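You operate a simulated robot arm through the tools that you are given. There is no shell and no other tool.

You are at the controls of a simulated robot arm. One attempt, no reset.

TASK
Put the pink disc on the top of the grey table. Put the narrow white stack on the top of the long grey workbench. Press the green mounter key three times. Put the toner box with the earliest date from the top of the grey table on the top of the cream work bench. Take the name strip on the top of the grey table and put it away on the top of the long grey workbench. Take the computer mouse and leave it on top of the white and purple box. Press the white vacuum button to switch it up. Stack the pink card stack from the top of the long grey workbench on top of the blue card stack. Press the curing start button three times. Take the short yellow roll and put it on the top of the small grey table. Take the red letter panel and leave it on top of the grey carton on the top of the grey table. Put the pink paper roll on the top of the long grey table away on the front of the high desk. Do these in any order. Set down upright: toner box, pink paper roll.

Only the result counts: the job must be done as asked and must still hold three seconds after the hand-in. Knocking over, shifting, dropping, spilling or breaking anything else fails it.

THE ROBOT
A 7-joint arm with a vacuum gripper on a trunk, on a base that drives. Base frame: it is fixed to the floor where the robot stands at the start and does not move with it; the origin is under the middle of the robot, x ahead of it, y to its left, z up; the surface under the hand at the start is at about z = 84. Readings come in cm, rad, newtons and seconds.
Its first joint turns from -2.897 to 2.897 rad. Places, roughly: card stack [50, 0, 75]; computer mouse (6x10x3 cm) [-320, 0, 90]; curing start button [70, -20, 90]; front of the high desk (96x18 cm) [-726, 230, 112]; green mounter key [-160, -200, 110]; grey carton (26x20x15 cm) [-320, -110, 100]; name strip [-350, -150, 100]; narrow white stack (15x8x3 cm) [-160, -180, 90]; pink disc (4x4x2 cm) [50, 10, 80]; pink paper roll (8x8x11 cm) [-470, 530, 100]; red letter panel [-450, -375, 75]; short yellow roll (6x6x15 cm) [-440, 0, 100]; toner box [-350, -125, 100]; top of the cream work bench [-700, -370, 80]; top of the grey table [-340, -70, 90]; top of the long grey workbench [80, 40, 80]; top of the small grey table [-320, 240, 80]; white and purple box (20x10x11 cm) [-330, -50, 100]; white vacuum button [-120, -200, 90]. Payload 1.06 kg.
Tool frame: the origin (TCP) lies in the middle of the cups' lips, and z points out of the cups. The gripper has 1 cup of 2.4 cm across, covering 2.4 by 2.4 cm (tool x, y); the bellows give 0.8 cm. With the vacuum on, a cup seals on a smooth face that it is pressed against (1 to 4 N); it does not hold porous or soft things. The pull reaches 23 N.
Orientation is that of the tool frame in the base frame, as a unit quaternion [w, x, y, z]. With the cups facing straight down, the tool's x points along the base's -x, its y along +y and its z along -z.

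THE INTERFACE
- The arm moves only by the tool send_rows. Its argument "plan" is a list of rows, each an object (a shift or turn left out is 0, a gripper value left out holds the last) with "offset": the shift along the tool's x, y, z in units of 25 mm (1.0 is 25 mm), a list of three; "rot": the turn, a rotation vector about the tool's x, y, z in units of 6 degrees (1.0 is 6 degrees), a list of three; "valve": the vacuum: 1 switches it on, 0 off. In form: [{"offset": [x, y, z], "rot": [ax, ay, az], "valve": valve}, ...]. A call has 1 to 20 rows; each row shifts and turns the commanded pose from where the row before left it, along the tool's axes as they then stand. A call with a number of a shift or a turn outside -1 to 1 is refused whole. Rows are played at 5 a second. More than 5 cm and 0.15 rad between two rows, or a gripper value outside its range, and nothing of the call is played. Where a pose cannot be reached the arm comes as near as it can. A force on the tool above 40 N (or 10 N above the force at the start of the call, whichever is more), or a blocked arm, ends the call early, and 0.2 s more pass. The pull builds up within a second once a cup has sealed. Time passes only in rows, and 0.2 s behind the last, so rows that do not move give it time. It gives the time, the measured TCP pose, the force on the tool (base axes) and the pull of the vacuum at its end, in the units of the frame above (readings bear some noise), with the torque about the TCP (base axes, N m) and any sound that the robot's microphone picked up.
- Cameras (640 x 400 px; columns grow to the right, rows downward): "scene" is now at [18.55, 20.79, 148.43]; the picture's right is [-0.04, -1.00, 0.00], its down [-0.62, 0.02, -0.78] and it looks along [0.78, -0.03, -0.62] (base axes); focal length 214 px, centre (320, 200). "wrist" rides on the gripper at [7.8, 1.9, -9.6] in the tool frame; the picture's right is [-0.24, 0.97, 0.00], its down [-0.71, -0.17, -0.68] and it looks along [-0.67, -0.16, 0.73] (tool axes); focal length 243 px, centre (320, 200). There is no depth. A picture from a camera that has moved, and an enlarged one, comes with that camera's place and axes in the base frame and with its lens.
- snapshot(camera): a new picture of that camera. No time passes.
- base_move(legs): drives the robot by 1 to 6 legs, each [ahead, left, turn to the left] in cm, cm and rad, along the robot's own axes; the way and the turn of a leg run together, so that a leg with both is an arc; at most 150 cm and 3.142 rad a leg. The arm and the cameras ride along, it lands a little off, and it stops where it bumps. It gives what a move gives.
- aim_head(pan, tilt): turns the head with the scene camera to pan (to the left, within 2.094 rad either way) and tilt (down, from -0.506 to 1.204), counted from straight ahead of the robot. It gives what a move gives.
- inspect(camera, box): a new picture of the part [left, top, right, bottom] of that camera's present view, enlarged. No time passes.
- sign_off(): hands the job in; it is judged then, once.

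Nothing tells you exact positions but the pictures and the camera data. Unless the task says otherwise, let go and move clear before handing in.

The tools are called as a command line: name --argument value ..., lists and objects as JSON in quotes. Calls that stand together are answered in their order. send_rows: Moves the arm, as the interface text tells. Its arguments: {"type":"object","properties":{"plan":{"type":"array","items":{"type":"object","properties":{"offset":{"type":"array","items":{"type":"number"}},"rot":{"type":"array","items":{"type":"number"}},"valve":{"type":"number"}}}}},"required":["plan"]} The other tools are called the same way: base_move (legs) drives the base; aim_head (pan, tilt) turns the head that bears the scene camera; snapshot (camera) takes a picture; inspect (camera, box) takes an enlarged picture of a part of a camera's view; sign_off () hands the job in.

At the start:

```text
time_s: 0.0
tool_pos: [59.02, 1.37, 123.7]
ee_rot: [0.0, 0.001, 1.0, 0.0]
ft_force: [-0.3, 0.5, 0.6]
wrist_torque: [-0.03, -0.02, 0.0]
pull: 0.0
robot x, y, heading: [-0.17, 0.08, 0.001]
head pan, tilt: [-0.037, 0.668]
```

scene: 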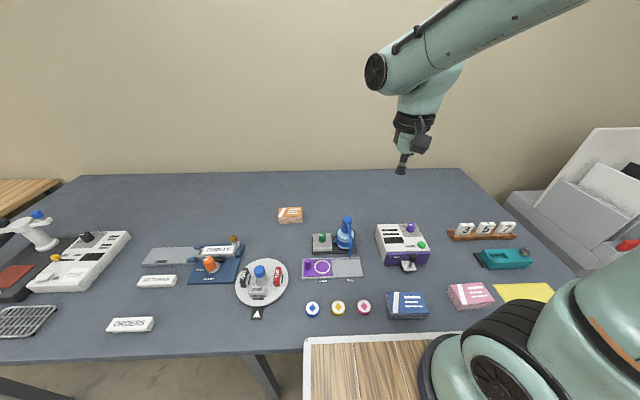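
wrist: 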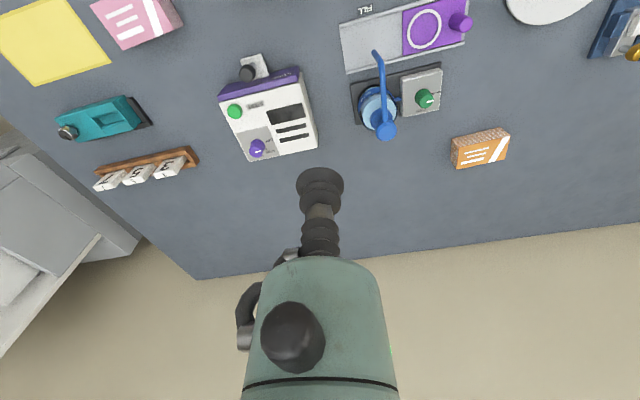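

I see the long grey workbench in front of me with pink and blue card stacks, three small discs (blue, yellow, pink), and a purple and white curing unit. First I'll look closely at these items.

inspect --camera "scene" --box '[290, 200, 450, 330]'

inspect --camera "scene" --box '[370, 200, 560, 330]'

inspect --camera "scene" --box '[0, 180, 290, 360]'

inspect --camera "wrist" --box '[200, 50, 340, 180]'

```text
3.08 times, centred on (370, 265) of scene
camera zoom: at [18.55, 20.79, 148.43], right [-0.04, -1.0, 0.0], down [-0.62, 0.02, -0.78], along [0.78, -0.03, -0.62], focal length 660 px, centre (166, 0)
```

zoom: 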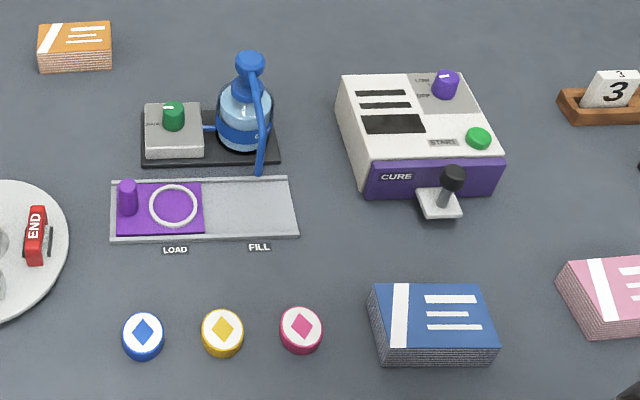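

```text
3.08 times, centred on (465, 265) of scene
camera zoom: at [18.55, 20.79, 148.43], right [-0.04, -1.0, 0.0], down [-0.62, 0.02, -0.78], along [0.78, -0.03, -0.62], focal length 660 px, centre (-126, 0)
```

zoom: 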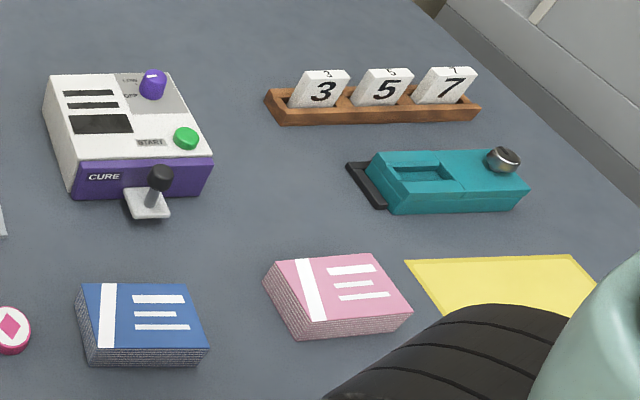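

```text
2.21 times, centred on (145, 270) of scene
camera zoom: at [18.55, 20.79, 148.43], right [-0.04, -1.0, 0.0], down [-0.62, 0.02, -0.78], along [0.78, -0.03, -0.62], focal length 473 px, centre (706, 46)
```

zoom: 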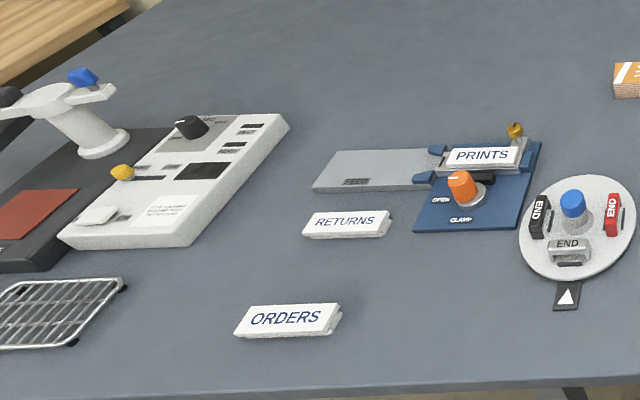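

```text
3.08 times, centred on (270, 115) of wrist
camera zoom: at [51.17, 3.29, 133.14], right [0.24, 0.97, 0.0], down [0.71, -0.17, 0.68], along [0.67, -0.16, -0.73], focal length 746 px, centre (474, 462)
```

zoom: 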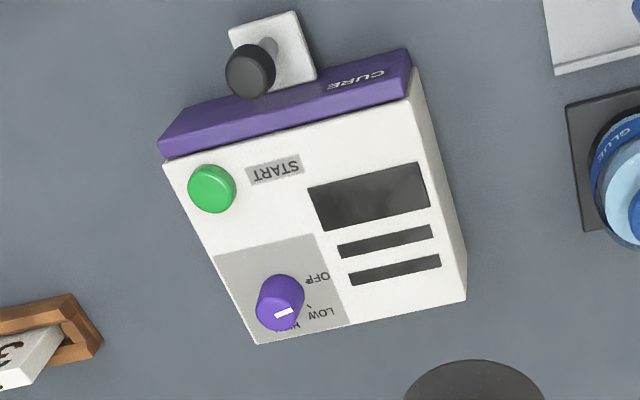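

The bench shows the green start button near [65, -15.6, 91], the blue stack near [47, -5.5], the pink stack near [49, -26] and the pink disc near [47, 7]. I'll look down to see what the wooden thing at the robot's front is, and look around.

aim_head --pan 0.0 --tilt 1.2

snapshot --camera "scene"

aim_head --pan -1.2 --tilt 0.5

snapshot --camera "scene"

aim_head --pan -2.09 --tilt 0.4

snapshot --camera "scene"

aim_head --pan 2.09 --tilt 0.4

snapshot --camera "scene"

aim_head --pan 1.2 --tilt 0.5

snapshot --camera "scene"

```text
time_s: 0.9
tool_pos: [58.99, 1.44, 123.64]
ee_rot: [0.0, 0.0, 1.0, 0.0]
ft_force: [0.6, 1.4, 0.5]
wrist_torque: [0.0, 0.03, -0.02]
pull: 0.0
robot x, y, heading: [0.05, 0.07, -0.002]
head pan, tilt: [0.0, 1.201]
```

```text
taken
camera scene: at [15.55, 21.11, 144.57], right [0.0, -1.0, 0.0], down [-0.93, 0.0, -0.36], along [0.36, 0.0, -0.93], focal length 214 px, centre (320, 200)
```

scene: 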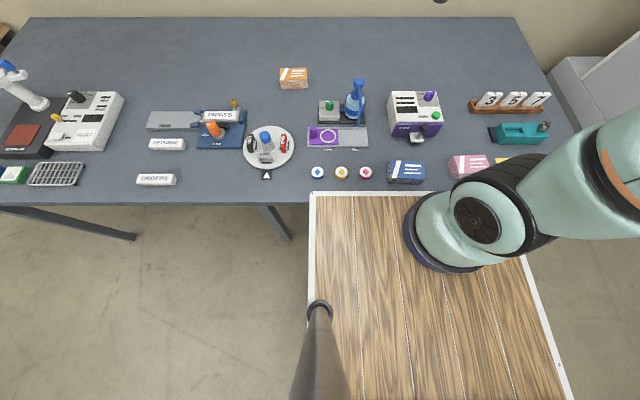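

```text
time_s: 2.4
tool_pos: [58.95, 1.36, 123.76]
ee_rot: [0.0, 0.0, 1.0, 0.0]
ft_force: [-0.5, 0.0, 0.6]
wrist_torque: [-0.01, -0.04, 0.01]
pull: 0.1
robot x, y, heading: [-0.19, -0.29, 0.001]
head pan, tilt: [-1.201, 0.499]
```

```text
taken
camera scene: at [13.24, 12.63, 149.93], right [-0.93, -0.36, 0.0], down [-0.17, 0.45, -0.88], along [0.32, -0.82, -0.48], focal length 214 px, centre (320, 200)
```

scene: 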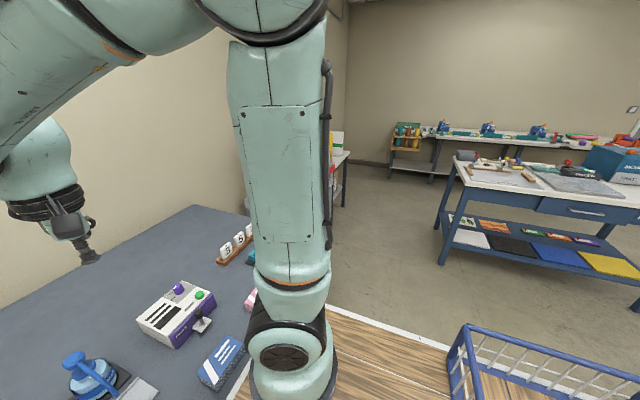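

```text
time_s: 3.5
tool_pos: [59.09, 1.31, 123.76]
ee_rot: [0.0, 0.0, 1.0, -0.001]
ft_force: [-0.3, 0.5, -0.8]
wrist_torque: [-0.02, -0.02, 0.04]
pull: 0.1
robot x, y, heading: [0.11, 0.01, 0.001]
head pan, tilt: [-2.089, 0.4]
```

```text
taken
camera scene: at [5.37, 13.06, 150.84], right [-0.87, 0.49, 0.0], down [0.19, 0.34, -0.92], along [-0.46, -0.8, -0.39], focal length 214 px, centre (320, 200)
```

scene: 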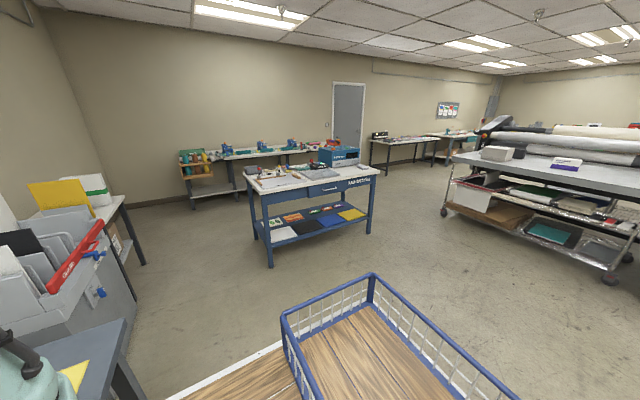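

```text
time_s: 6.9
tool_pos: [58.9, 1.34, 123.79]
ee_rot: [0.0, 0.0, 1.0, 0.0]
ft_force: [0.2, 1.0, -1.2]
wrist_torque: [-0.02, 0.0, 0.01]
pull: 0.0
robot x, y, heading: [-0.04, -0.16, -0.0]
head pan, tilt: [2.089, 0.4]
```

```text
taken
camera scene: at [5.36, 29.16, 150.84], right [0.87, 0.5, 0.0], down [0.19, -0.34, -0.92], along [-0.46, 0.8, -0.39], focal length 214 px, centre (320, 200)
```

scene: 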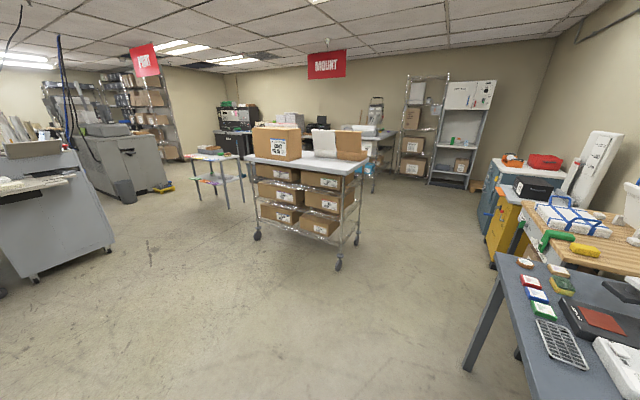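

```text
time_s: 8.1
tool_pos: [58.99, 1.45, 123.81]
ee_rot: [0.0, 0.0, 1.0, 0.0]
ft_force: [-0.1, -0.1, -0.2]
wrist_torque: [0.0, 0.01, -0.01]
pull: 0.2
robot x, y, heading: [-0.12, -0.33, 0.001]
head pan, tilt: [1.201, 0.499]
```

```text
taken
camera scene: at [13.23, 29.6, 149.93], right [0.93, -0.36, 0.0], down [-0.17, -0.45, -0.88], along [0.32, 0.82, -0.48], focal length 214 px, centre (320, 200)
```

scene: 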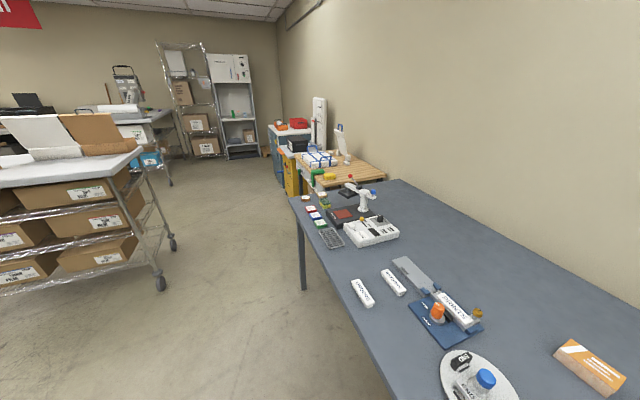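

The robot is an arm on a wooden deck, with a wire basket at the back. There is clear floor behind, so I'll back off 12 cm so that the disc and stacks lie comfortably in reach.

base_move --legs '[[-12, 0, 0]]'

aim_head --pan -0.15 --tilt 0.75

snapshot --camera "scene"

snapshot --camera "wrist"

```text
time_s: 9.4
tool_pos: [46.87, 1.27, 123.74]
ee_rot: [0.0, 0.001, 1.0, 0.0]
ft_force: [0.1, 0.0, -0.2]
wrist_torque: [0.0, 0.02, 0.0]
pull: 0.1
robot x, y, heading: [-12.04, -0.36, -0.001]
head pan, tilt: [1.201, 0.499]
```

```text
time_s: 10.9
tool_pos: [46.79, 1.39, 123.72]
ee_rot: [0.0, 0.001, 1.0, 0.0]
ft_force: [-0.3, 0.7, -0.3]
wrist_torque: [0.02, 0.03, -0.02]
pull: 0.0
robot x, y, heading: [-12.4, -0.18, -0.007]
head pan, tilt: [-0.15, 0.75]
```

```text
taken
camera scene: at [6.05, 19.86, 147.73], right [-0.15, -0.99, 0.0], down [-0.67, 0.1, -0.73], along [0.72, -0.11, -0.68], focal length 214 px, centre (320, 200)
```

scene: 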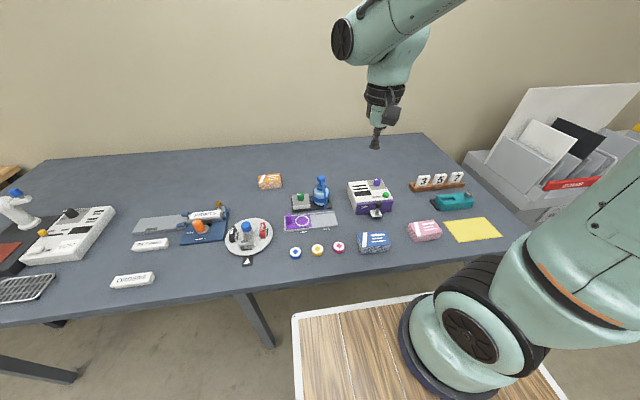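

```text
taken
camera wrist: at [39.04, 3.22, 133.14], right [0.24, 0.97, 0.0], down [0.71, -0.17, 0.68], along [0.67, -0.16, -0.73], focal length 243 px, centre (320, 200)
```

wrist: 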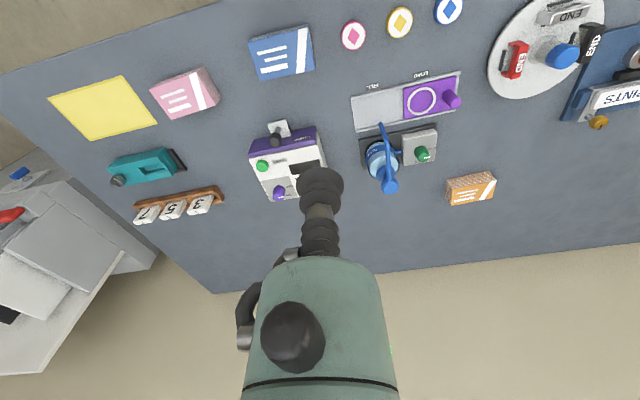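

The robot backed off 12 cm. I'll bring the cup above the green start button (about [64.8, -15.3]) and stop well above it to check.

send_rows --plan '[{"offset": [-0.9, -0.84, 0]}, {"offset": [-0.9, -0.84, 0]}, {"offset": [-0.9, -0.84, 0]}, {"offset": [-0.9, -0.84, 0]}, {"offset": [-0.9, -0.84, 0]}, {"offset": [-0.9, -0.84, 0]}, {"offset": [-0.9, -0.84, 0]}, {"offset": [-0.9, -0.84, 0]}, {"offset": [0, 0, 1]}, {"offset": [0, 0, 1]}, {"offset": [0, 0, 1]}, {"offset": [0, 0, 1]}, {"offset": [0, 0, 1]}, {"offset": [0, 0, 1]}, {"offset": [0, 0, 1]}]'

snapshot --camera "wrist"

snapshot --camera "scene"

```text
time_s: 14.1
tool_pos: [64.8, -15.47, 106.19]
ee_rot: [0.0, 0.002, 1.0, 0.0]
ft_force: [0.5, -0.3, 0.2]
wrist_torque: [0.01, -0.02, 0.02]
pull: 0.1
robot x, y, heading: [-12.01, 0.04, -0.001]
head pan, tilt: [-0.15, 0.75]
```

```text
taken
camera wrist: at [57.01, -13.64, 115.66], right [0.24, 0.97, 0.0], down [0.71, -0.17, 0.69], along [0.67, -0.16, -0.73], focal length 243 px, centre (320, 200)
```

wrist: 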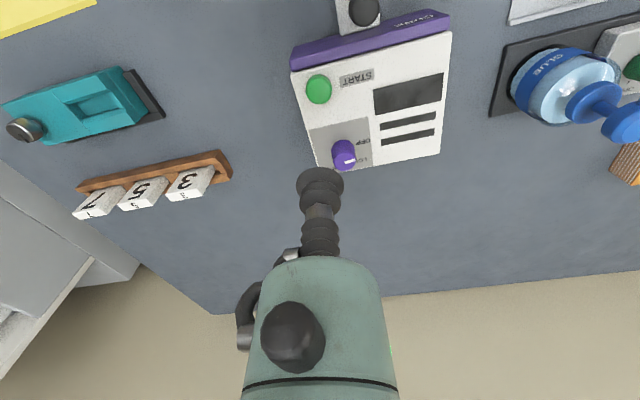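

```text
taken
camera scene: at [6.02, 19.85, 147.74], right [-0.15, -0.99, 0.0], down [-0.67, 0.1, -0.73], along [0.72, -0.11, -0.68], focal length 214 px, centre (320, 200)
```

scene: 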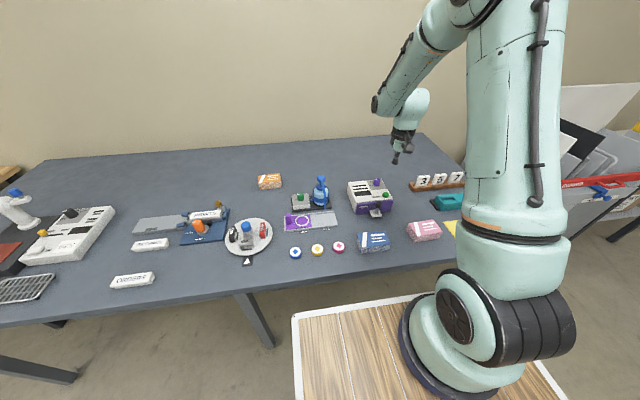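

The cup is nearly over the green button, which I now place at about [65.05, -15.65, 91.3]. I'll nudge over it and descend gently until a force shows.

send_rows --plan '[{"offset": [-0.1, -0.07, 1]}, {"offset": [0, 0, 1]}, {"offset": [0, 0, 1]}, {"offset": [0, 0, 1]}, {"offset": [0, 0, 0.4]}, {"offset": [0, 0, 0.2]}, {"offset": [0, 0, 0.2]}, {"offset": [0, 0, 0.2]}]'

snapshot --camera "wrist"

inspect --camera "scene" --box '[330, 130, 450, 220]'

```text
time_s: 15.9
tool_pos: [64.98, -15.72, 93.77]
ee_rot: [0.0, 0.001, 1.0, 0.0]
ft_force: [-1.2, -0.5, 0.0]
wrist_torque: [-0.02, 0.0, -0.02]
pull: 0.1
robot x, y, heading: [-12.3, 0.19, -0.001]
head pan, tilt: [-0.15, 0.75]
```

```text
taken
camera wrist: at [57.23, -13.84, 103.14], right [0.24, 0.97, 0.0], down [0.71, -0.17, 0.69], along [0.67, -0.16, -0.73], focal length 243 px, centre (320, 200)
```

wrist: 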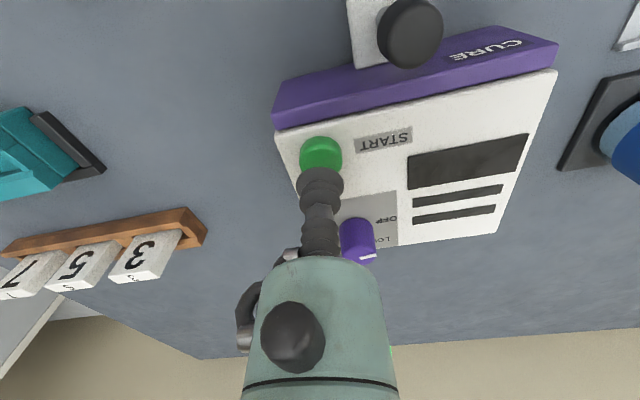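

```text
4.44 times, centred on (390, 175) of scene
camera zoom: at [6.04, 19.85, 147.73], right [-0.15, -0.99, 0.0], down [-0.67, 0.1, -0.73], along [0.72, -0.11, -0.68], focal length 953 px, centre (9, 311)
```

zoom: 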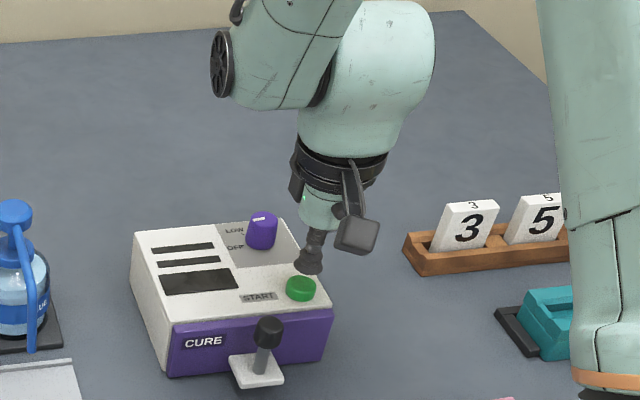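

The button's top looks to be about 3 cm below the cup and a few millimetres further out. I'll shift slightly and go down in small steps, reading the force.

send_rows --plan '[{"offset": [-0.12, 0, 0.4]}, {"offset": [0, 0, 0.2]}, {"offset": [0, 0, 0.2]}, {"offset": [0, 0, 0.2]}, {"offset": [0, 0, 0.1]}]'

inspect --camera "wrist" --box '[240, 100, 400, 200]'

```text
time_s: 17.1
tool_pos: [65.49, -15.66, 90.91]
ee_rot: [0.0, 0.002, 1.0, 0.0]
ft_force: [0.2, 0.7, 1.7]
wrist_torque: [0.0, 0.01, 0.03]
pull: 0.1
robot x, y, heading: [-12.22, -0.15, -0.003]
head pan, tilt: [-0.15, 0.75]
heard: click
```

```text
4.00 times, centred on (320, 150) of wrist
camera zoom: at [57.58, -13.75, 100.42], right [0.24, 0.97, 0.0], down [0.71, -0.17, 0.69], along [0.67, -0.16, -0.73], focal length 970 px, centre (320, 400)
```

zoom: 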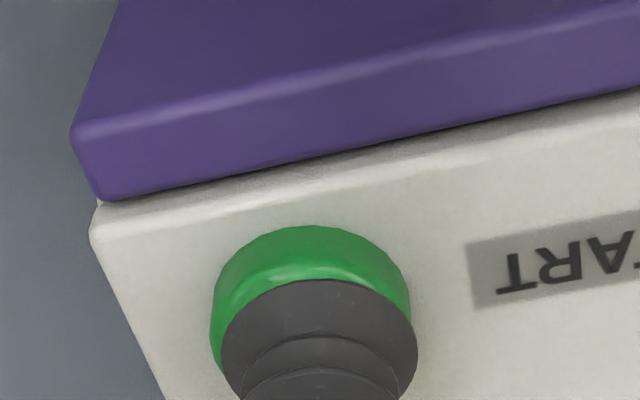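

A click was heard at light force: one press counted. I'll lift off fully and see whether the release clicks too.

send_rows --plan '[{"offset": [0, 0, -0.4]}, {"offset": [0, 0, -0.4]}, {"offset": [0, 0, 0]}]'

inspect --camera "wrist" --box '[240, 50, 480, 250]'

```text
time_s: 17.9
tool_pos: [65.29, -15.73, 92.95]
ee_rot: [0.001, 0.001, 1.0, 0.0]
ft_force: [-0.3, 0.5, -0.4]
wrist_torque: [-0.01, -0.03, 0.01]
pull: 0.1
robot x, y, heading: [-12.4, 0.2, -0.006]
head pan, tilt: [-0.15, 0.75]
```

```text
2.00 times, centred on (360, 150) of wrist
camera zoom: at [57.58, -13.84, 102.37], right [0.24, 0.97, 0.0], down [0.71, -0.17, 0.68], along [0.67, -0.16, -0.73], focal length 485 px, centre (240, 300)
```

zoom: 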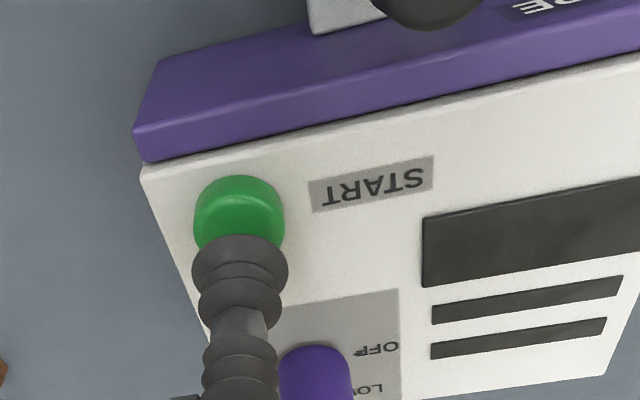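

The release was silent and the button popped back up. Second press now.

send_rows --plan '[{"offset": [0, 0, 0.3]}, {"offset": [0, 0, 0.2]}, {"offset": [0, 0, 0.2]}, {"offset": [0, 0, 0.1]}]'

send_rows --plan '[{"offset": [0, 0, -0.4]}, {"offset": [0, 0, -0.4]}, {"offset": [0, 0, 0]}]'

```text
time_s: 18.9
tool_pos: [65.22, -15.47, 91.17]
ee_rot: [-0.001, 0.002, 1.0, 0.0]
ft_force: [-0.2, -0.3, 2.1]
wrist_torque: [0.01, 0.01, -0.01]
pull: 0.1
robot x, y, heading: [-11.63, 0.05, -0.001]
head pan, tilt: [-0.15, 0.75]
heard: click
```

```text
time_s: 19.7
tool_pos: [65.3, -15.68, 93.07]
ee_rot: [0.001, 0.001, 1.0, 0.0]
ft_force: [0.2, 0.0, 0.0]
wrist_torque: [-0.01, -0.04, 0.02]
pull: 0.1
robot x, y, heading: [-12.19, -0.07, -0.003]
head pan, tilt: [-0.15, 0.75]
```

Second press clicked and released. Now the third press.

send_rows --plan '[{"offset": [0, 0, 0.3]}, {"offset": [0, 0, 0.2]}, {"offset": [0, 0, 0.2]}, {"offset": [0, 0, 0.1]}]'

send_rows --plan '[{"offset": [0, 0, -0.4]}, {"offset": [0, 0, -1]}, {"offset": [0, 0, -1]}, {"offset": [0, 0, -1]}, {"offset": [0, 0, -1]}]'

snapshot --camera "scene"

snapshot --camera "wrist"

```text
time_s: 20.7
tool_pos: [65.31, -15.6, 91.01]
ee_rot: [0.0, 0.001, 1.0, 0.0]
ft_force: [0.4, -0.1, 1.5]
wrist_torque: [0.01, 0.0, 0.0]
pull: 0.0
robot x, y, heading: [-11.86, -0.29, 0.002]
head pan, tilt: [-0.15, 0.75]
heard: click
```

```text
time_s: 21.9
tool_pos: [65.42, -15.69, 101.93]
ee_rot: [-0.001, 0.001, 1.0, 0.0]
ft_force: [0.3, 0.4, 0.9]
wrist_torque: [-0.02, 0.04, -0.01]
pull: 0.0
robot x, y, heading: [-11.76, 0.06, -0.002]
head pan, tilt: [-0.15, 0.75]
```

```text
taken
camera scene: at [6.07, 19.85, 147.73], right [-0.15, -0.99, 0.0], down [-0.67, 0.1, -0.73], along [0.72, -0.11, -0.68], focal length 214 px, centre (320, 200)
```

scene: 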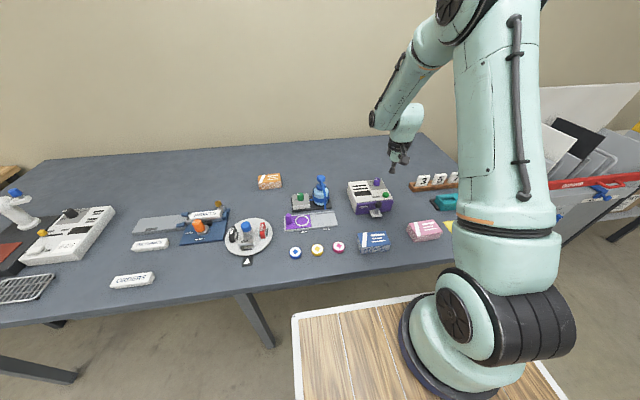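

```text
taken
camera wrist: at [57.66, -13.82, 111.33], right [0.24, 0.97, 0.0], down [0.71, -0.17, 0.68], along [0.66, -0.16, -0.73], focal length 243 px, centre (320, 200)
```

wrist: 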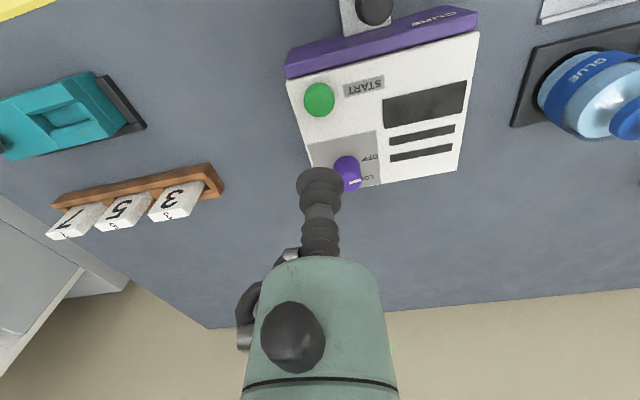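

Three clicks made; the curing start is done. Next I'll move the cup above the pink card stack, estimated at about [49, -26].

send_rows --plan '[{"offset": [0.81, -0.515, -0.25]}, {"offset": [0.81, -0.515, -0.25]}, {"offset": [0.81, -0.515, -0.25]}, {"offset": [0.81, -0.515, -0.25]}, {"offset": [0.81, -0.515, -0.25]}, {"offset": [0.81, -0.515, -0.25]}, {"offset": [0.81, -0.515, 0]}, {"offset": [0.81, -0.515, 0]}]'

snapshot --camera "wrist"

snapshot --camera "scene"

```text
time_s: 23.7
tool_pos: [49.11, -25.94, 105.84]
ee_rot: [0.0, 0.001, 1.0, 0.0]
ft_force: [0.2, -0.2, 0.4]
wrist_torque: [0.01, 0.01, -0.03]
pull: 0.1
robot x, y, heading: [-12.27, 0.37, -0.002]
head pan, tilt: [-0.15, 0.75]
```

```text
taken
camera wrist: at [41.33, -24.06, 115.16], right [0.24, 0.97, 0.0], down [0.71, -0.17, 0.68], along [0.67, -0.16, -0.73], focal length 243 px, centre (320, 200)
```

wrist: 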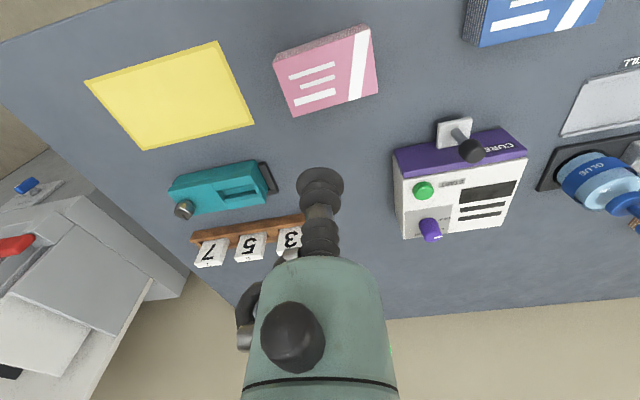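

```text
taken
camera scene: at [6.06, 19.86, 147.73], right [-0.15, -0.99, 0.0], down [-0.67, 0.1, -0.73], along [0.72, -0.11, -0.68], focal length 214 px, centre (320, 200)
```

scene: 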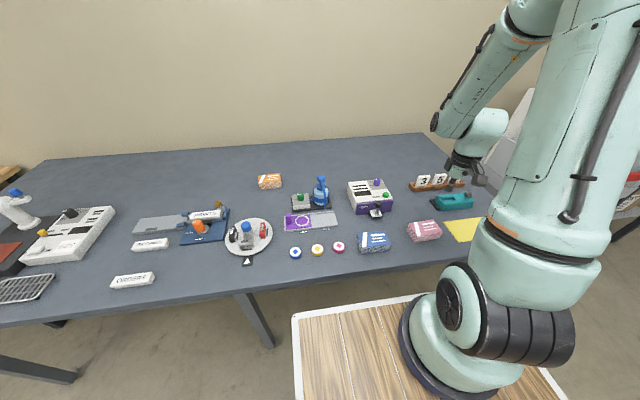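

I see the pink stack just under and towards the robot from the cup. I'll zoom in to measure its corners and orientation, and those of the blue stack.

inspect --camera "wrist" --box '[256, 10, 416, 130]'

inspect --camera "scene" --box '[320, 210, 480, 260]'

```text
3.33 times, centred on (336, 70) of wrist
camera zoom: at [41.33, -24.06, 115.16], right [0.24, 0.97, 0.0], down [0.71, -0.17, 0.68], along [0.67, -0.16, -0.73], focal length 809 px, centre (267, 633)
```

zoom: 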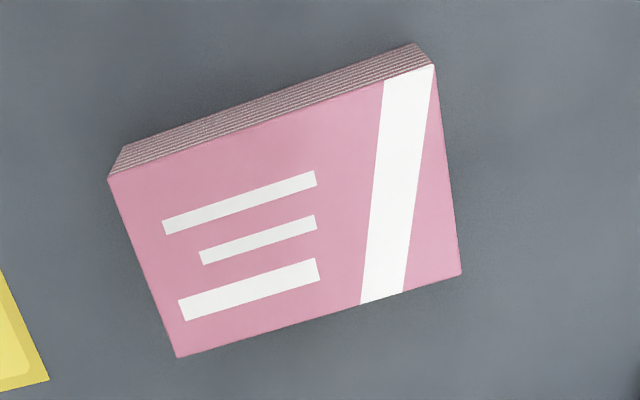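

```text
4.00 times, centred on (400, 235) of scene
camera zoom: at [6.06, 19.86, 147.73], right [-0.15, -0.99, 0.0], down [-0.67, 0.1, -0.73], along [0.72, -0.11, -0.68], focal length 858 px, centre (0, 60)
```

zoom: 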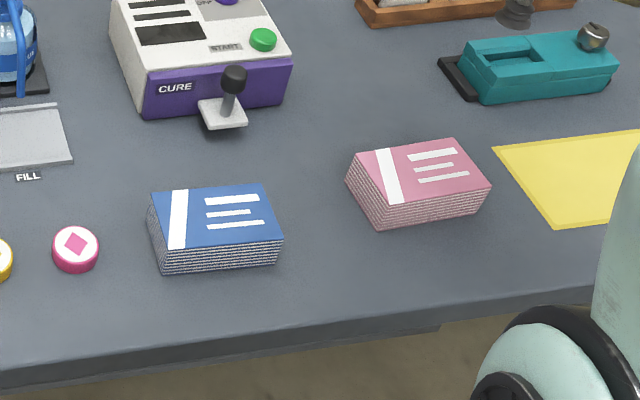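

Pink stack's top centre is at about [49.45, -25.25, 88], long side along y. I'll descend to just above it.

send_rows --plan '[{"offset": [-0.12, 0.28, 1]}, {"offset": [0, 0, 1]}, {"offset": [0, 0, 1]}, {"offset": [0, 0, 1]}, {"offset": [0, 0, 1]}, {"offset": [0, 0, 0.8]}]'

snapshot --camera "wrist"

inspect --camera "scene" --box '[370, 190, 490, 260]'

```text
time_s: 25.1
tool_pos: [49.44, -25.42, 91.29]
ee_rot: [0.001, 0.001, 1.0, 0.0]
ft_force: [0.2, -0.2, 0.4]
wrist_torque: [0.0, 0.03, 0.01]
pull: 0.0
robot x, y, heading: [-12.24, -0.22, -0.005]
head pan, tilt: [-0.15, 0.75]
```

```text
taken
camera wrist: at [41.6, -23.49, 100.64], right [0.24, 0.97, 0.0], down [0.71, -0.17, 0.69], along [0.67, -0.16, -0.73], focal length 243 px, centre (320, 200)
```

wrist: 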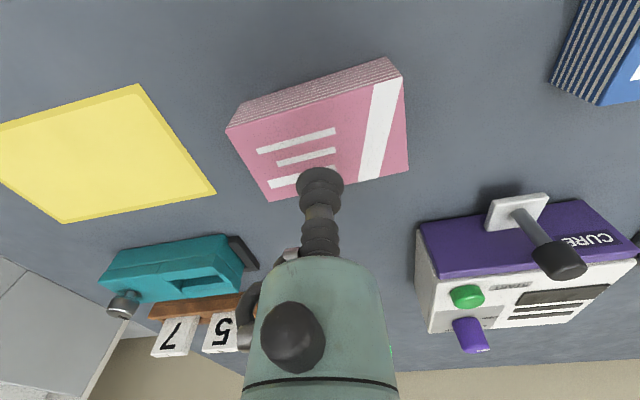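

```text
5.33 times, centred on (430, 225) of scene
camera zoom: at [6.02, 19.86, 147.73], right [-0.15, -0.99, 0.0], down [-0.67, 0.1, -0.73], along [0.72, -0.11, -0.68], focal length 1144 px, centre (-267, 67)
```

zoom: 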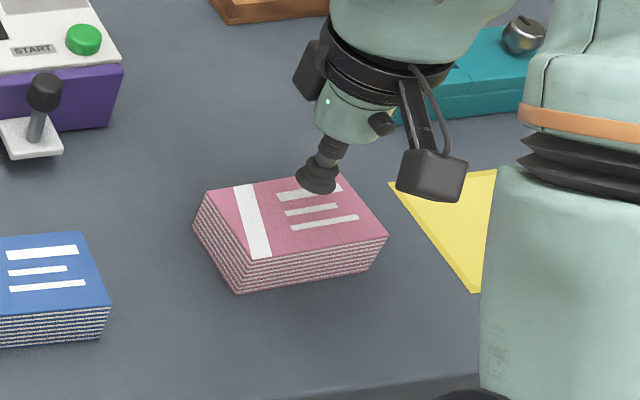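

The cup is about 3–4 cm above the pink stack, well within the face. I'll turn on the vacuum and creep down.

send_rows --plan '[{"offset": [0, 0.1, 0.4], "valve": 1}, {"offset": [0, 0, 0.4]}, {"offset": [0, 0, 0.2]}, {"offset": [0, 0, 0.2]}]'

send_rows --plan '[{"offset": [0, 0, 0.15]}, {"offset": [0, 0, 0]}]'

```text
time_s: 26.1
tool_pos: [49.46, -25.06, 88.17]
ee_rot: [0.0, 0.0, 1.0, 0.0]
ft_force: [0.0, -0.4, -0.3]
wrist_torque: [0.01, -0.02, 0.01]
pull: 23.3
robot x, y, heading: [-11.98, 0.38, -0.004]
head pan, tilt: [-0.15, 0.75]
```

```text
time_s: 26.7
tool_pos: [49.44, -25.19, 87.87]
ee_rot: [0.001, 0.001, 1.0, 0.0]
ft_force: [1.4, 0.4, 8.4]
wrist_torque: [0.01, 0.01, -0.04]
pull: 23.0
robot x, y, heading: [-12.14, -0.18, 0.001]
head pan, tilt: [-0.15, 0.75]
```

Sealed with full pull at z≈88.1. Lift the pink stack straight up and check the hold.

send_rows --plan '[{"offset": [0, 0, -0.3]}, {"offset": [0, 0, -0.5]}, {"offset": [0, 0, -1]}, {"offset": [0, 0, -1]}, {"offset": [0, 0, -1]}, {"offset": [0, 0, -1]}, {"offset": [0, 0, -1]}, {"offset": [0, 0, 0]}]'

snapshot --camera "wrist"

inspect --camera "scene" --box '[330, 150, 490, 250]'

```text
time_s: 28.5
tool_pos: [49.66, -24.94, 102.44]
ee_rot: [0.0, 0.001, 1.0, -0.001]
ft_force: [1.0, 0.3, -1.7]
wrist_torque: [-0.02, -0.01, 0.0]
pull: 23.1
robot x, y, heading: [-12.44, 0.22, -0.0]
head pan, tilt: [-0.15, 0.75]
```

```text
taken
camera wrist: at [41.85, -23.08, 111.75], right [0.24, 0.97, 0.0], down [0.71, -0.17, 0.68], along [0.67, -0.16, -0.73], focal length 243 px, centre (320, 200)
```

wrist: 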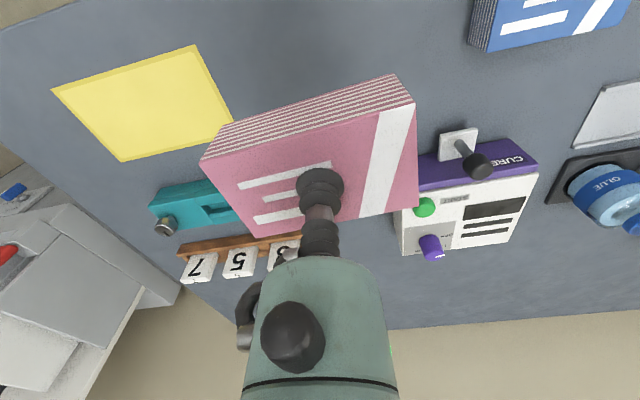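

```text
4.00 times, centred on (410, 200) of scene
camera zoom: at [6.06, 19.85, 147.73], right [-0.15, -0.99, 0.0], down [-0.67, 0.1, -0.73], along [0.72, -0.11, -0.68], focal length 858 px, centre (-40, 200)
```

zoom: 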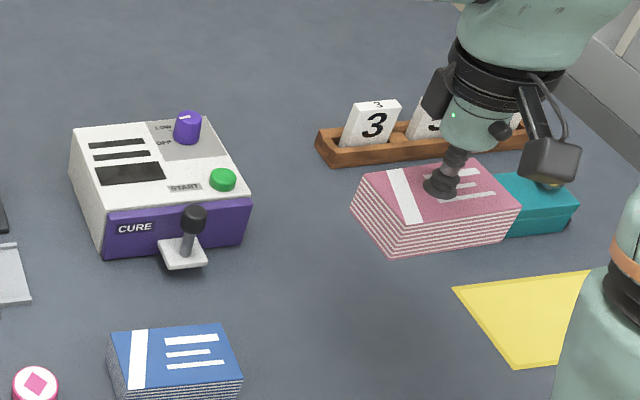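

The pink stack is held level. I'll zoom onto the blue stack in the scene camera to measure its corners.

inspect --camera "scene" --box '[340, 220, 410, 264]'

inspect --camera "wrist" --box '[460, 0, 640, 112]'

```text
9.09 times, centred on (375, 242) of scene
camera zoom: at [6.06, 19.85, 147.73], right [-0.15, -0.99, 0.0], down [-0.67, 0.1, -0.73], along [0.72, -0.11, -0.68], focal length 1950 px, centre (-180, -182)
```

zoom: 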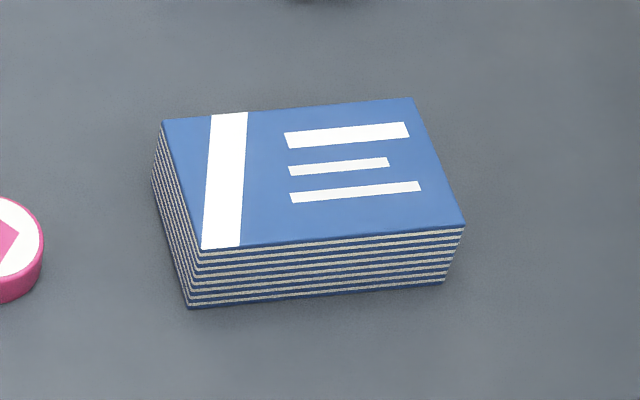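

```text
3.56 times, centred on (550, 56) of wrist
camera zoom: at [41.85, -23.08, 111.75], right [0.24, 0.97, 0.0], down [0.71, -0.17, 0.68], along [0.67, -0.16, -0.73], focal length 863 px, centre (-498, 712)
```

zoom: 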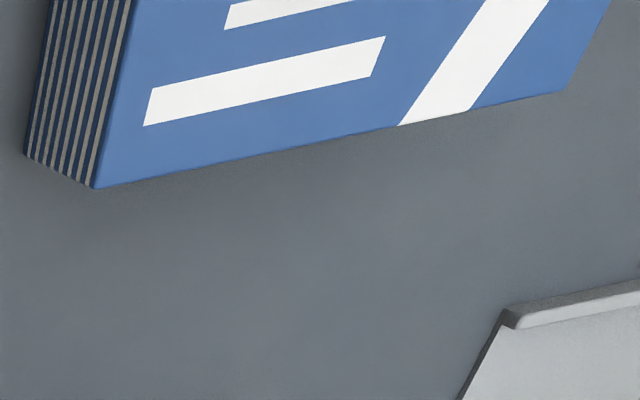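

Blue stack's top centre is at [47.25, -5.15], turned about 0.1 rad relative to the pink one; each is about 3.9 cm thick. I'll carry the pink one over, aligning its yaw.

send_rows --plan '[{"offset": [0.1, 1, 0], "rot": [0, 0, 0.2]}, {"offset": [0.1, 1, 0], "rot": [0, 0, 0.2]}, {"offset": [0.1, 1, 0], "rot": [0, 0, 0.2]}, {"offset": [0.1, 1, 0], "rot": [0, 0, 0.2]}, {"offset": [0.1, 1, 0], "rot": [0, 0, 0.1]}, {"offset": [0.1, 1, 0]}, {"offset": [0.1, 1, 0]}, {"offset": [0.1, 1, 0]}, {"offset": [0, 0, 0]}]'

snapshot --camera "wrist"

snapshot --camera "scene"

```text
time_s: 30.5
tool_pos: [48.57, -5.02, 102.12]
ee_rot: [0.0, 0.048, 0.999, 0.0]
ft_force: [0.4, 0.0, -0.9]
wrist_torque: [-0.05, 0.01, -0.03]
pull: 23.2
robot x, y, heading: [-11.91, 0.12, -0.0]
head pan, tilt: [-0.15, 0.75]
```

```text
taken
camera wrist: at [41.01, -2.45, 111.6], right [0.33, 0.94, 0.0], down [0.69, -0.24, 0.69], along [0.65, -0.22, -0.73], focal length 243 px, centre (320, 200)
```

wrist: 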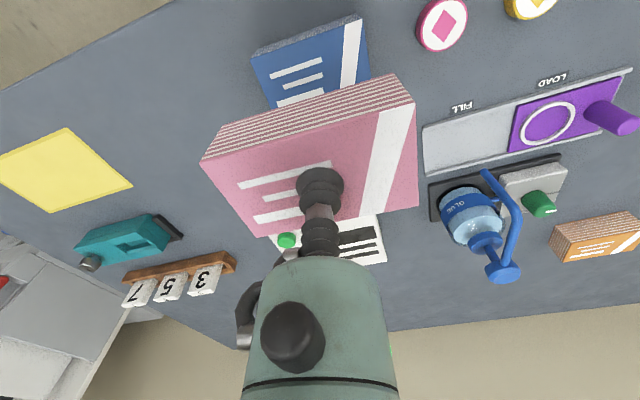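

```text
taken
camera scene: at [6.05, 19.85, 147.73], right [-0.15, -0.99, 0.0], down [-0.67, 0.1, -0.73], along [0.72, -0.11, -0.68], focal length 214 px, centre (320, 200)
```

scene: 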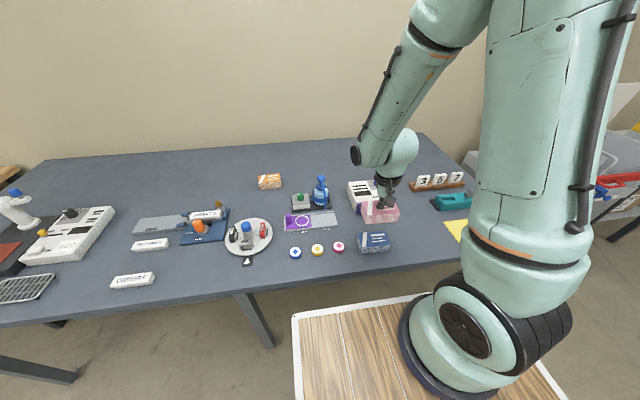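

Yaw is aligned. I'll shift 1.1 cm back towards me and descend to about 2 cm above contact.

send_rows --plan '[{"offset": [0.43, 0.01, 0]}, {"offset": [0, 0, 1]}, {"offset": [0, 0, 1]}, {"offset": [0, 0, 0.8]}, {"offset": [0, 0, 0.4]}]'

inspect --camera "scene" --box '[330, 190, 430, 260]'

inspect --camera "wrist" --box '[180, 20, 440, 260]'

```text
time_s: 31.7
tool_pos: [47.6, -4.85, 94.24]
ee_rot: [0.0, 0.048, 0.999, 0.0]
ft_force: [0.7, 0.3, -1.7]
wrist_torque: [-0.03, 0.0, 0.01]
pull: 22.4
robot x, y, heading: [-12.08, -0.23, -0.002]
head pan, tilt: [-0.15, 0.75]
```

```text
5.71 times, centred on (380, 225) of scene
camera zoom: at [6.03, 19.85, 147.74], right [-0.15, -0.99, 0.0], down [-0.67, 0.1, -0.73], along [0.72, -0.11, -0.68], focal length 1226 px, centre (-23, 57)
```

zoom: 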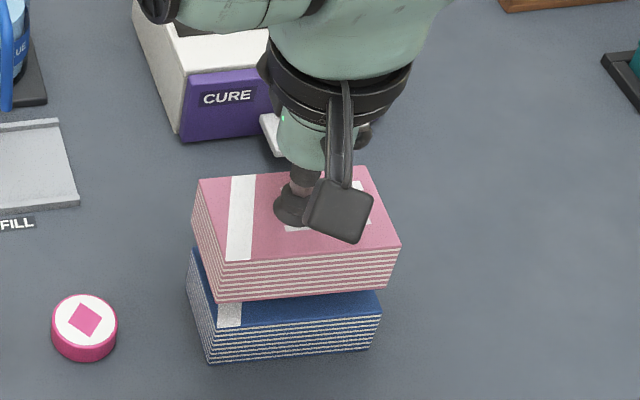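

```text
1.67 times, centred on (310, 140) of wrist
camera zoom: at [39.99, -2.15, 103.57], right [0.33, 0.94, 0.0], down [0.69, -0.24, 0.69], along [0.65, -0.22, -0.73], focal length 404 px, centre (337, 300)
```

zoom: 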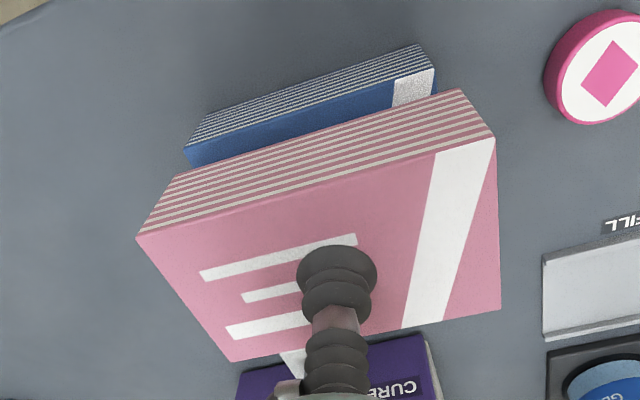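

Pink is about 0.25 cm off in x and 0.3 cm in y from the blue stack; I'll correct this and lower in small steps to contact.

send_rows --plan '[{"offset": [0.084, -0.129, 0.2]}, {"offset": [0, 0, 0.3]}, {"offset": [0, 0, 0.2]}, {"offset": [0, 0, 0.1]}]'

send_rows --plan '[{"offset": [0, 0, 0.1]}, {"offset": [0, 0, 0]}]'

```text
time_s: 32.7
tool_pos: [47.43, -5.09, 92.34]
ee_rot: [0.0, 0.048, 0.999, 0.0]
ft_force: [-0.1, 0.2, -2.0]
wrist_torque: [0.02, 0.01, 0.02]
pull: 23.3
robot x, y, heading: [-11.78, -0.07, -0.001]
head pan, tilt: [-0.15, 0.75]
```

```text
time_s: 33.3
tool_pos: [47.46, -5.01, 91.98]
ee_rot: [-0.001, 0.048, 0.999, 0.0]
ft_force: [-0.1, -0.7, 0.1]
wrist_torque: [0.0, -0.06, -0.02]
pull: 22.3
robot x, y, heading: [-11.96, -0.13, -0.001]
head pan, tilt: [-0.15, 0.75]
```

The force has gone from -2 N to about 0, so it's touching. One more tiny step, then release and rise.

send_rows --plan '[{"offset": [0, 0, 0.08]}, {"offset": [0, 0, 0], "valve": 0}, {"offset": [0, 0, 0]}, {"offset": [0, 0, 0]}, {"offset": [0, 0, -0.2]}, {"offset": [0, 0, -0.4]}, {"offset": [0, 0, -1]}, {"offset": [0, 0, -1]}, {"offset": [0, 0, -1]}]'

inspect --camera "scene" --box '[330, 190, 430, 260]'

snapshot --camera "wrist"

```text
time_s: 35.3
tool_pos: [47.51, -5.0, 100.93]
ee_rot: [-0.001, 0.048, 0.999, 0.001]
ft_force: [-0.7, -0.3, -0.5]
wrist_torque: [0.0, 0.0, -0.02]
pull: 0.1
robot x, y, heading: [-12.4, 0.21, 0.002]
head pan, tilt: [-0.15, 0.75]
```

```text
5.71 times, centred on (380, 225) of scene
camera zoom: at [6.08, 19.86, 147.73], right [-0.15, -0.99, 0.0], down [-0.67, 0.1, -0.73], along [0.72, -0.11, -0.68], focal length 1226 px, centre (-23, 57)
```

zoom: 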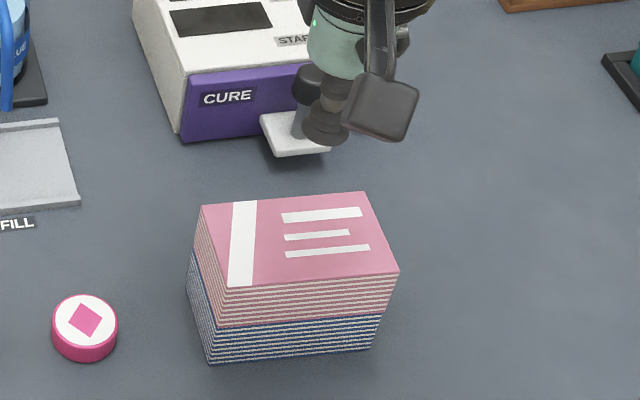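

```text
taken
camera wrist: at [39.86, -2.47, 110.31], right [0.33, 0.94, 0.0], down [0.69, -0.24, 0.68], along [0.65, -0.22, -0.73], focal length 243 px, centre (320, 200)
```

wrist: 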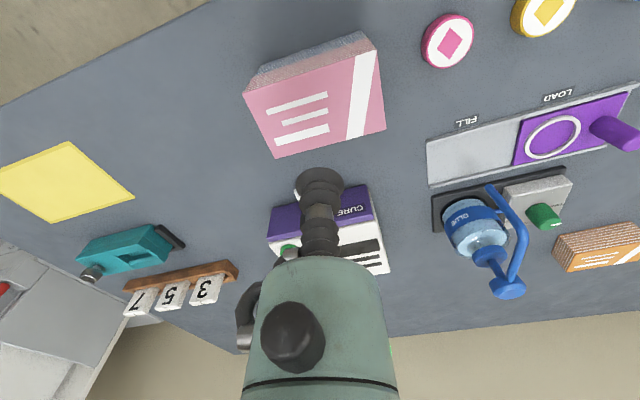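

The pink stack sits squarely on the blue one. Next, the pink disc near [47.55, 6.65, 86]; I'll undo the yaw and move above it.

send_rows --plan '[{"rot": [0, 0, -0.9]}, {"offset": [0, 0.93, 0]}, {"offset": [0, 0.93, 0]}, {"offset": [0, 0.93, 0]}, {"offset": [0, 0.93, 0]}, {"offset": [0, 0.93, 0]}, {"offset": [0, 0, 1]}, {"offset": [0, 0, 1]}, {"offset": [0, 0, 1]}, {"offset": [0, 0, 0.6]}]'

snapshot --camera "wrist"

inspect --camera "scene" --box '[290, 190, 390, 260]'

```text
time_s: 37.5
tool_pos: [47.38, 6.52, 91.89]
ee_rot: [0.0, 0.0, 1.0, 0.0]
ft_force: [0.3, 0.9, 0.4]
wrist_torque: [0.02, -0.01, 0.02]
pull: 0.0
robot x, y, heading: [-11.96, -0.06, -0.003]
head pan, tilt: [-0.15, 0.75]
```

```text
taken
camera wrist: at [39.61, 8.44, 101.27], right [0.24, 0.97, 0.0], down [0.71, -0.17, 0.68], along [0.67, -0.16, -0.73], focal length 243 px, centre (320, 200)
```

wrist: 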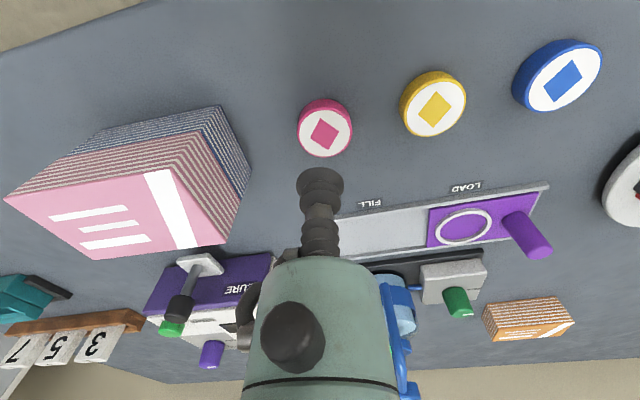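

```text
5.71 times, centred on (340, 225) of scene
camera zoom: at [6.03, 19.85, 147.73], right [-0.15, -0.99, 0.0], down [-0.67, 0.1, -0.73], along [0.72, -0.11, -0.68], focal length 1226 px, centre (206, 57)
```

zoom: 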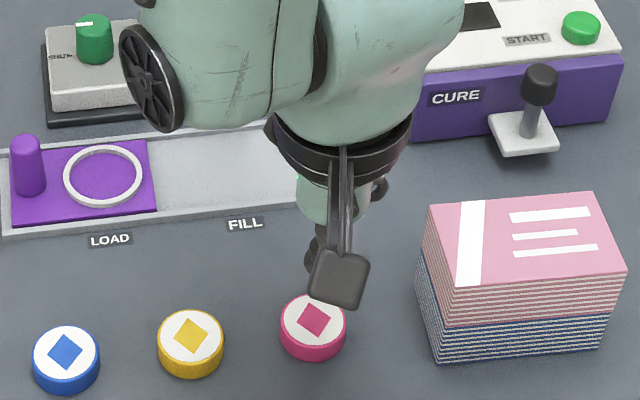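

Disc top centre is at about [47.45, 6.9, 86.2]. I'll correct slightly, switch the vacuum on and creep down.

send_rows --plan '[{"offset": [-0.02, 0.15, 0.8], "valve": 1}, {"offset": [0, 0, 0.7]}, {"offset": [0, 0, 0.2]}, {"offset": [0, 0, 0.2]}, {"offset": [0, 0, 0.2]}]'

send_rows --plan '[{"offset": [0, 0, 0.12]}, {"offset": [0, 0, 0]}]'

```text
time_s: 38.7
tool_pos: [47.41, 6.9, 86.66]
ee_rot: [-0.001, 0.001, 1.0, 0.0]
ft_force: [-0.1, 0.4, 0.5]
wrist_torque: [-0.03, 0.04, -0.02]
pull: 0.2
robot x, y, heading: [-12.1, 0.27, -0.002]
head pan, tilt: [-0.15, 0.75]
```

```text
time_s: 39.3
tool_pos: [47.42, 6.92, 86.35]
ee_rot: [0.0, 0.002, 1.0, 0.0]
ft_force: [-0.8, -0.1, -0.2]
wrist_torque: [0.01, 0.0, -0.02]
pull: 0.1
robot x, y, heading: [-12.18, -0.18, -0.002]
head pan, tilt: [-0.15, 0.75]
```

send_rows --plan '[{"offset": [0, 0, 0.12]}, {"offset": [0, 0, 0]}]'

send_rows --plan '[{"offset": [0, 0, 0.1]}, {"offset": [0, 0, 0]}]'

inspect --camera "wrist" --box '[240, 100, 400, 200]'

```text
time_s: 39.9
tool_pos: [47.45, 6.9, 86.05]
ee_rot: [0.0, 0.0, 1.0, 0.001]
ft_force: [0.4, 0.1, 0.3]
wrist_torque: [0.01, -0.02, 0.0]
pull: 0.2
robot x, y, heading: [-12.33, -0.01, 0.0]
head pan, tilt: [-0.15, 0.75]
```

```text
time_s: 40.5
tool_pos: [47.38, 6.87, 85.74]
ee_rot: [0.0, 0.0, 1.0, 0.001]
ft_force: [-0.1, 0.7, -0.4]
wrist_torque: [0.03, 0.01, -0.02]
pull: 22.7
robot x, y, heading: [-12.32, -0.34, -0.003]
head pan, tilt: [-0.15, 0.75]
```

```text
4.00 times, centred on (320, 150) of wrist
camera zoom: at [39.65, 8.73, 95.14], right [0.24, 0.97, 0.0], down [0.71, -0.17, 0.69], along [0.67, -0.16, -0.73], focal length 970 px, centre (320, 400)
```

zoom: 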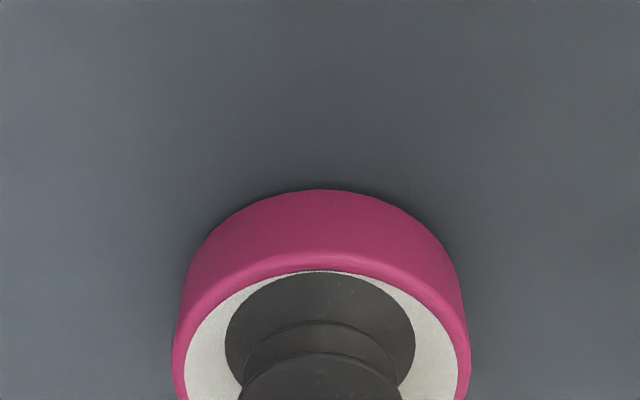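

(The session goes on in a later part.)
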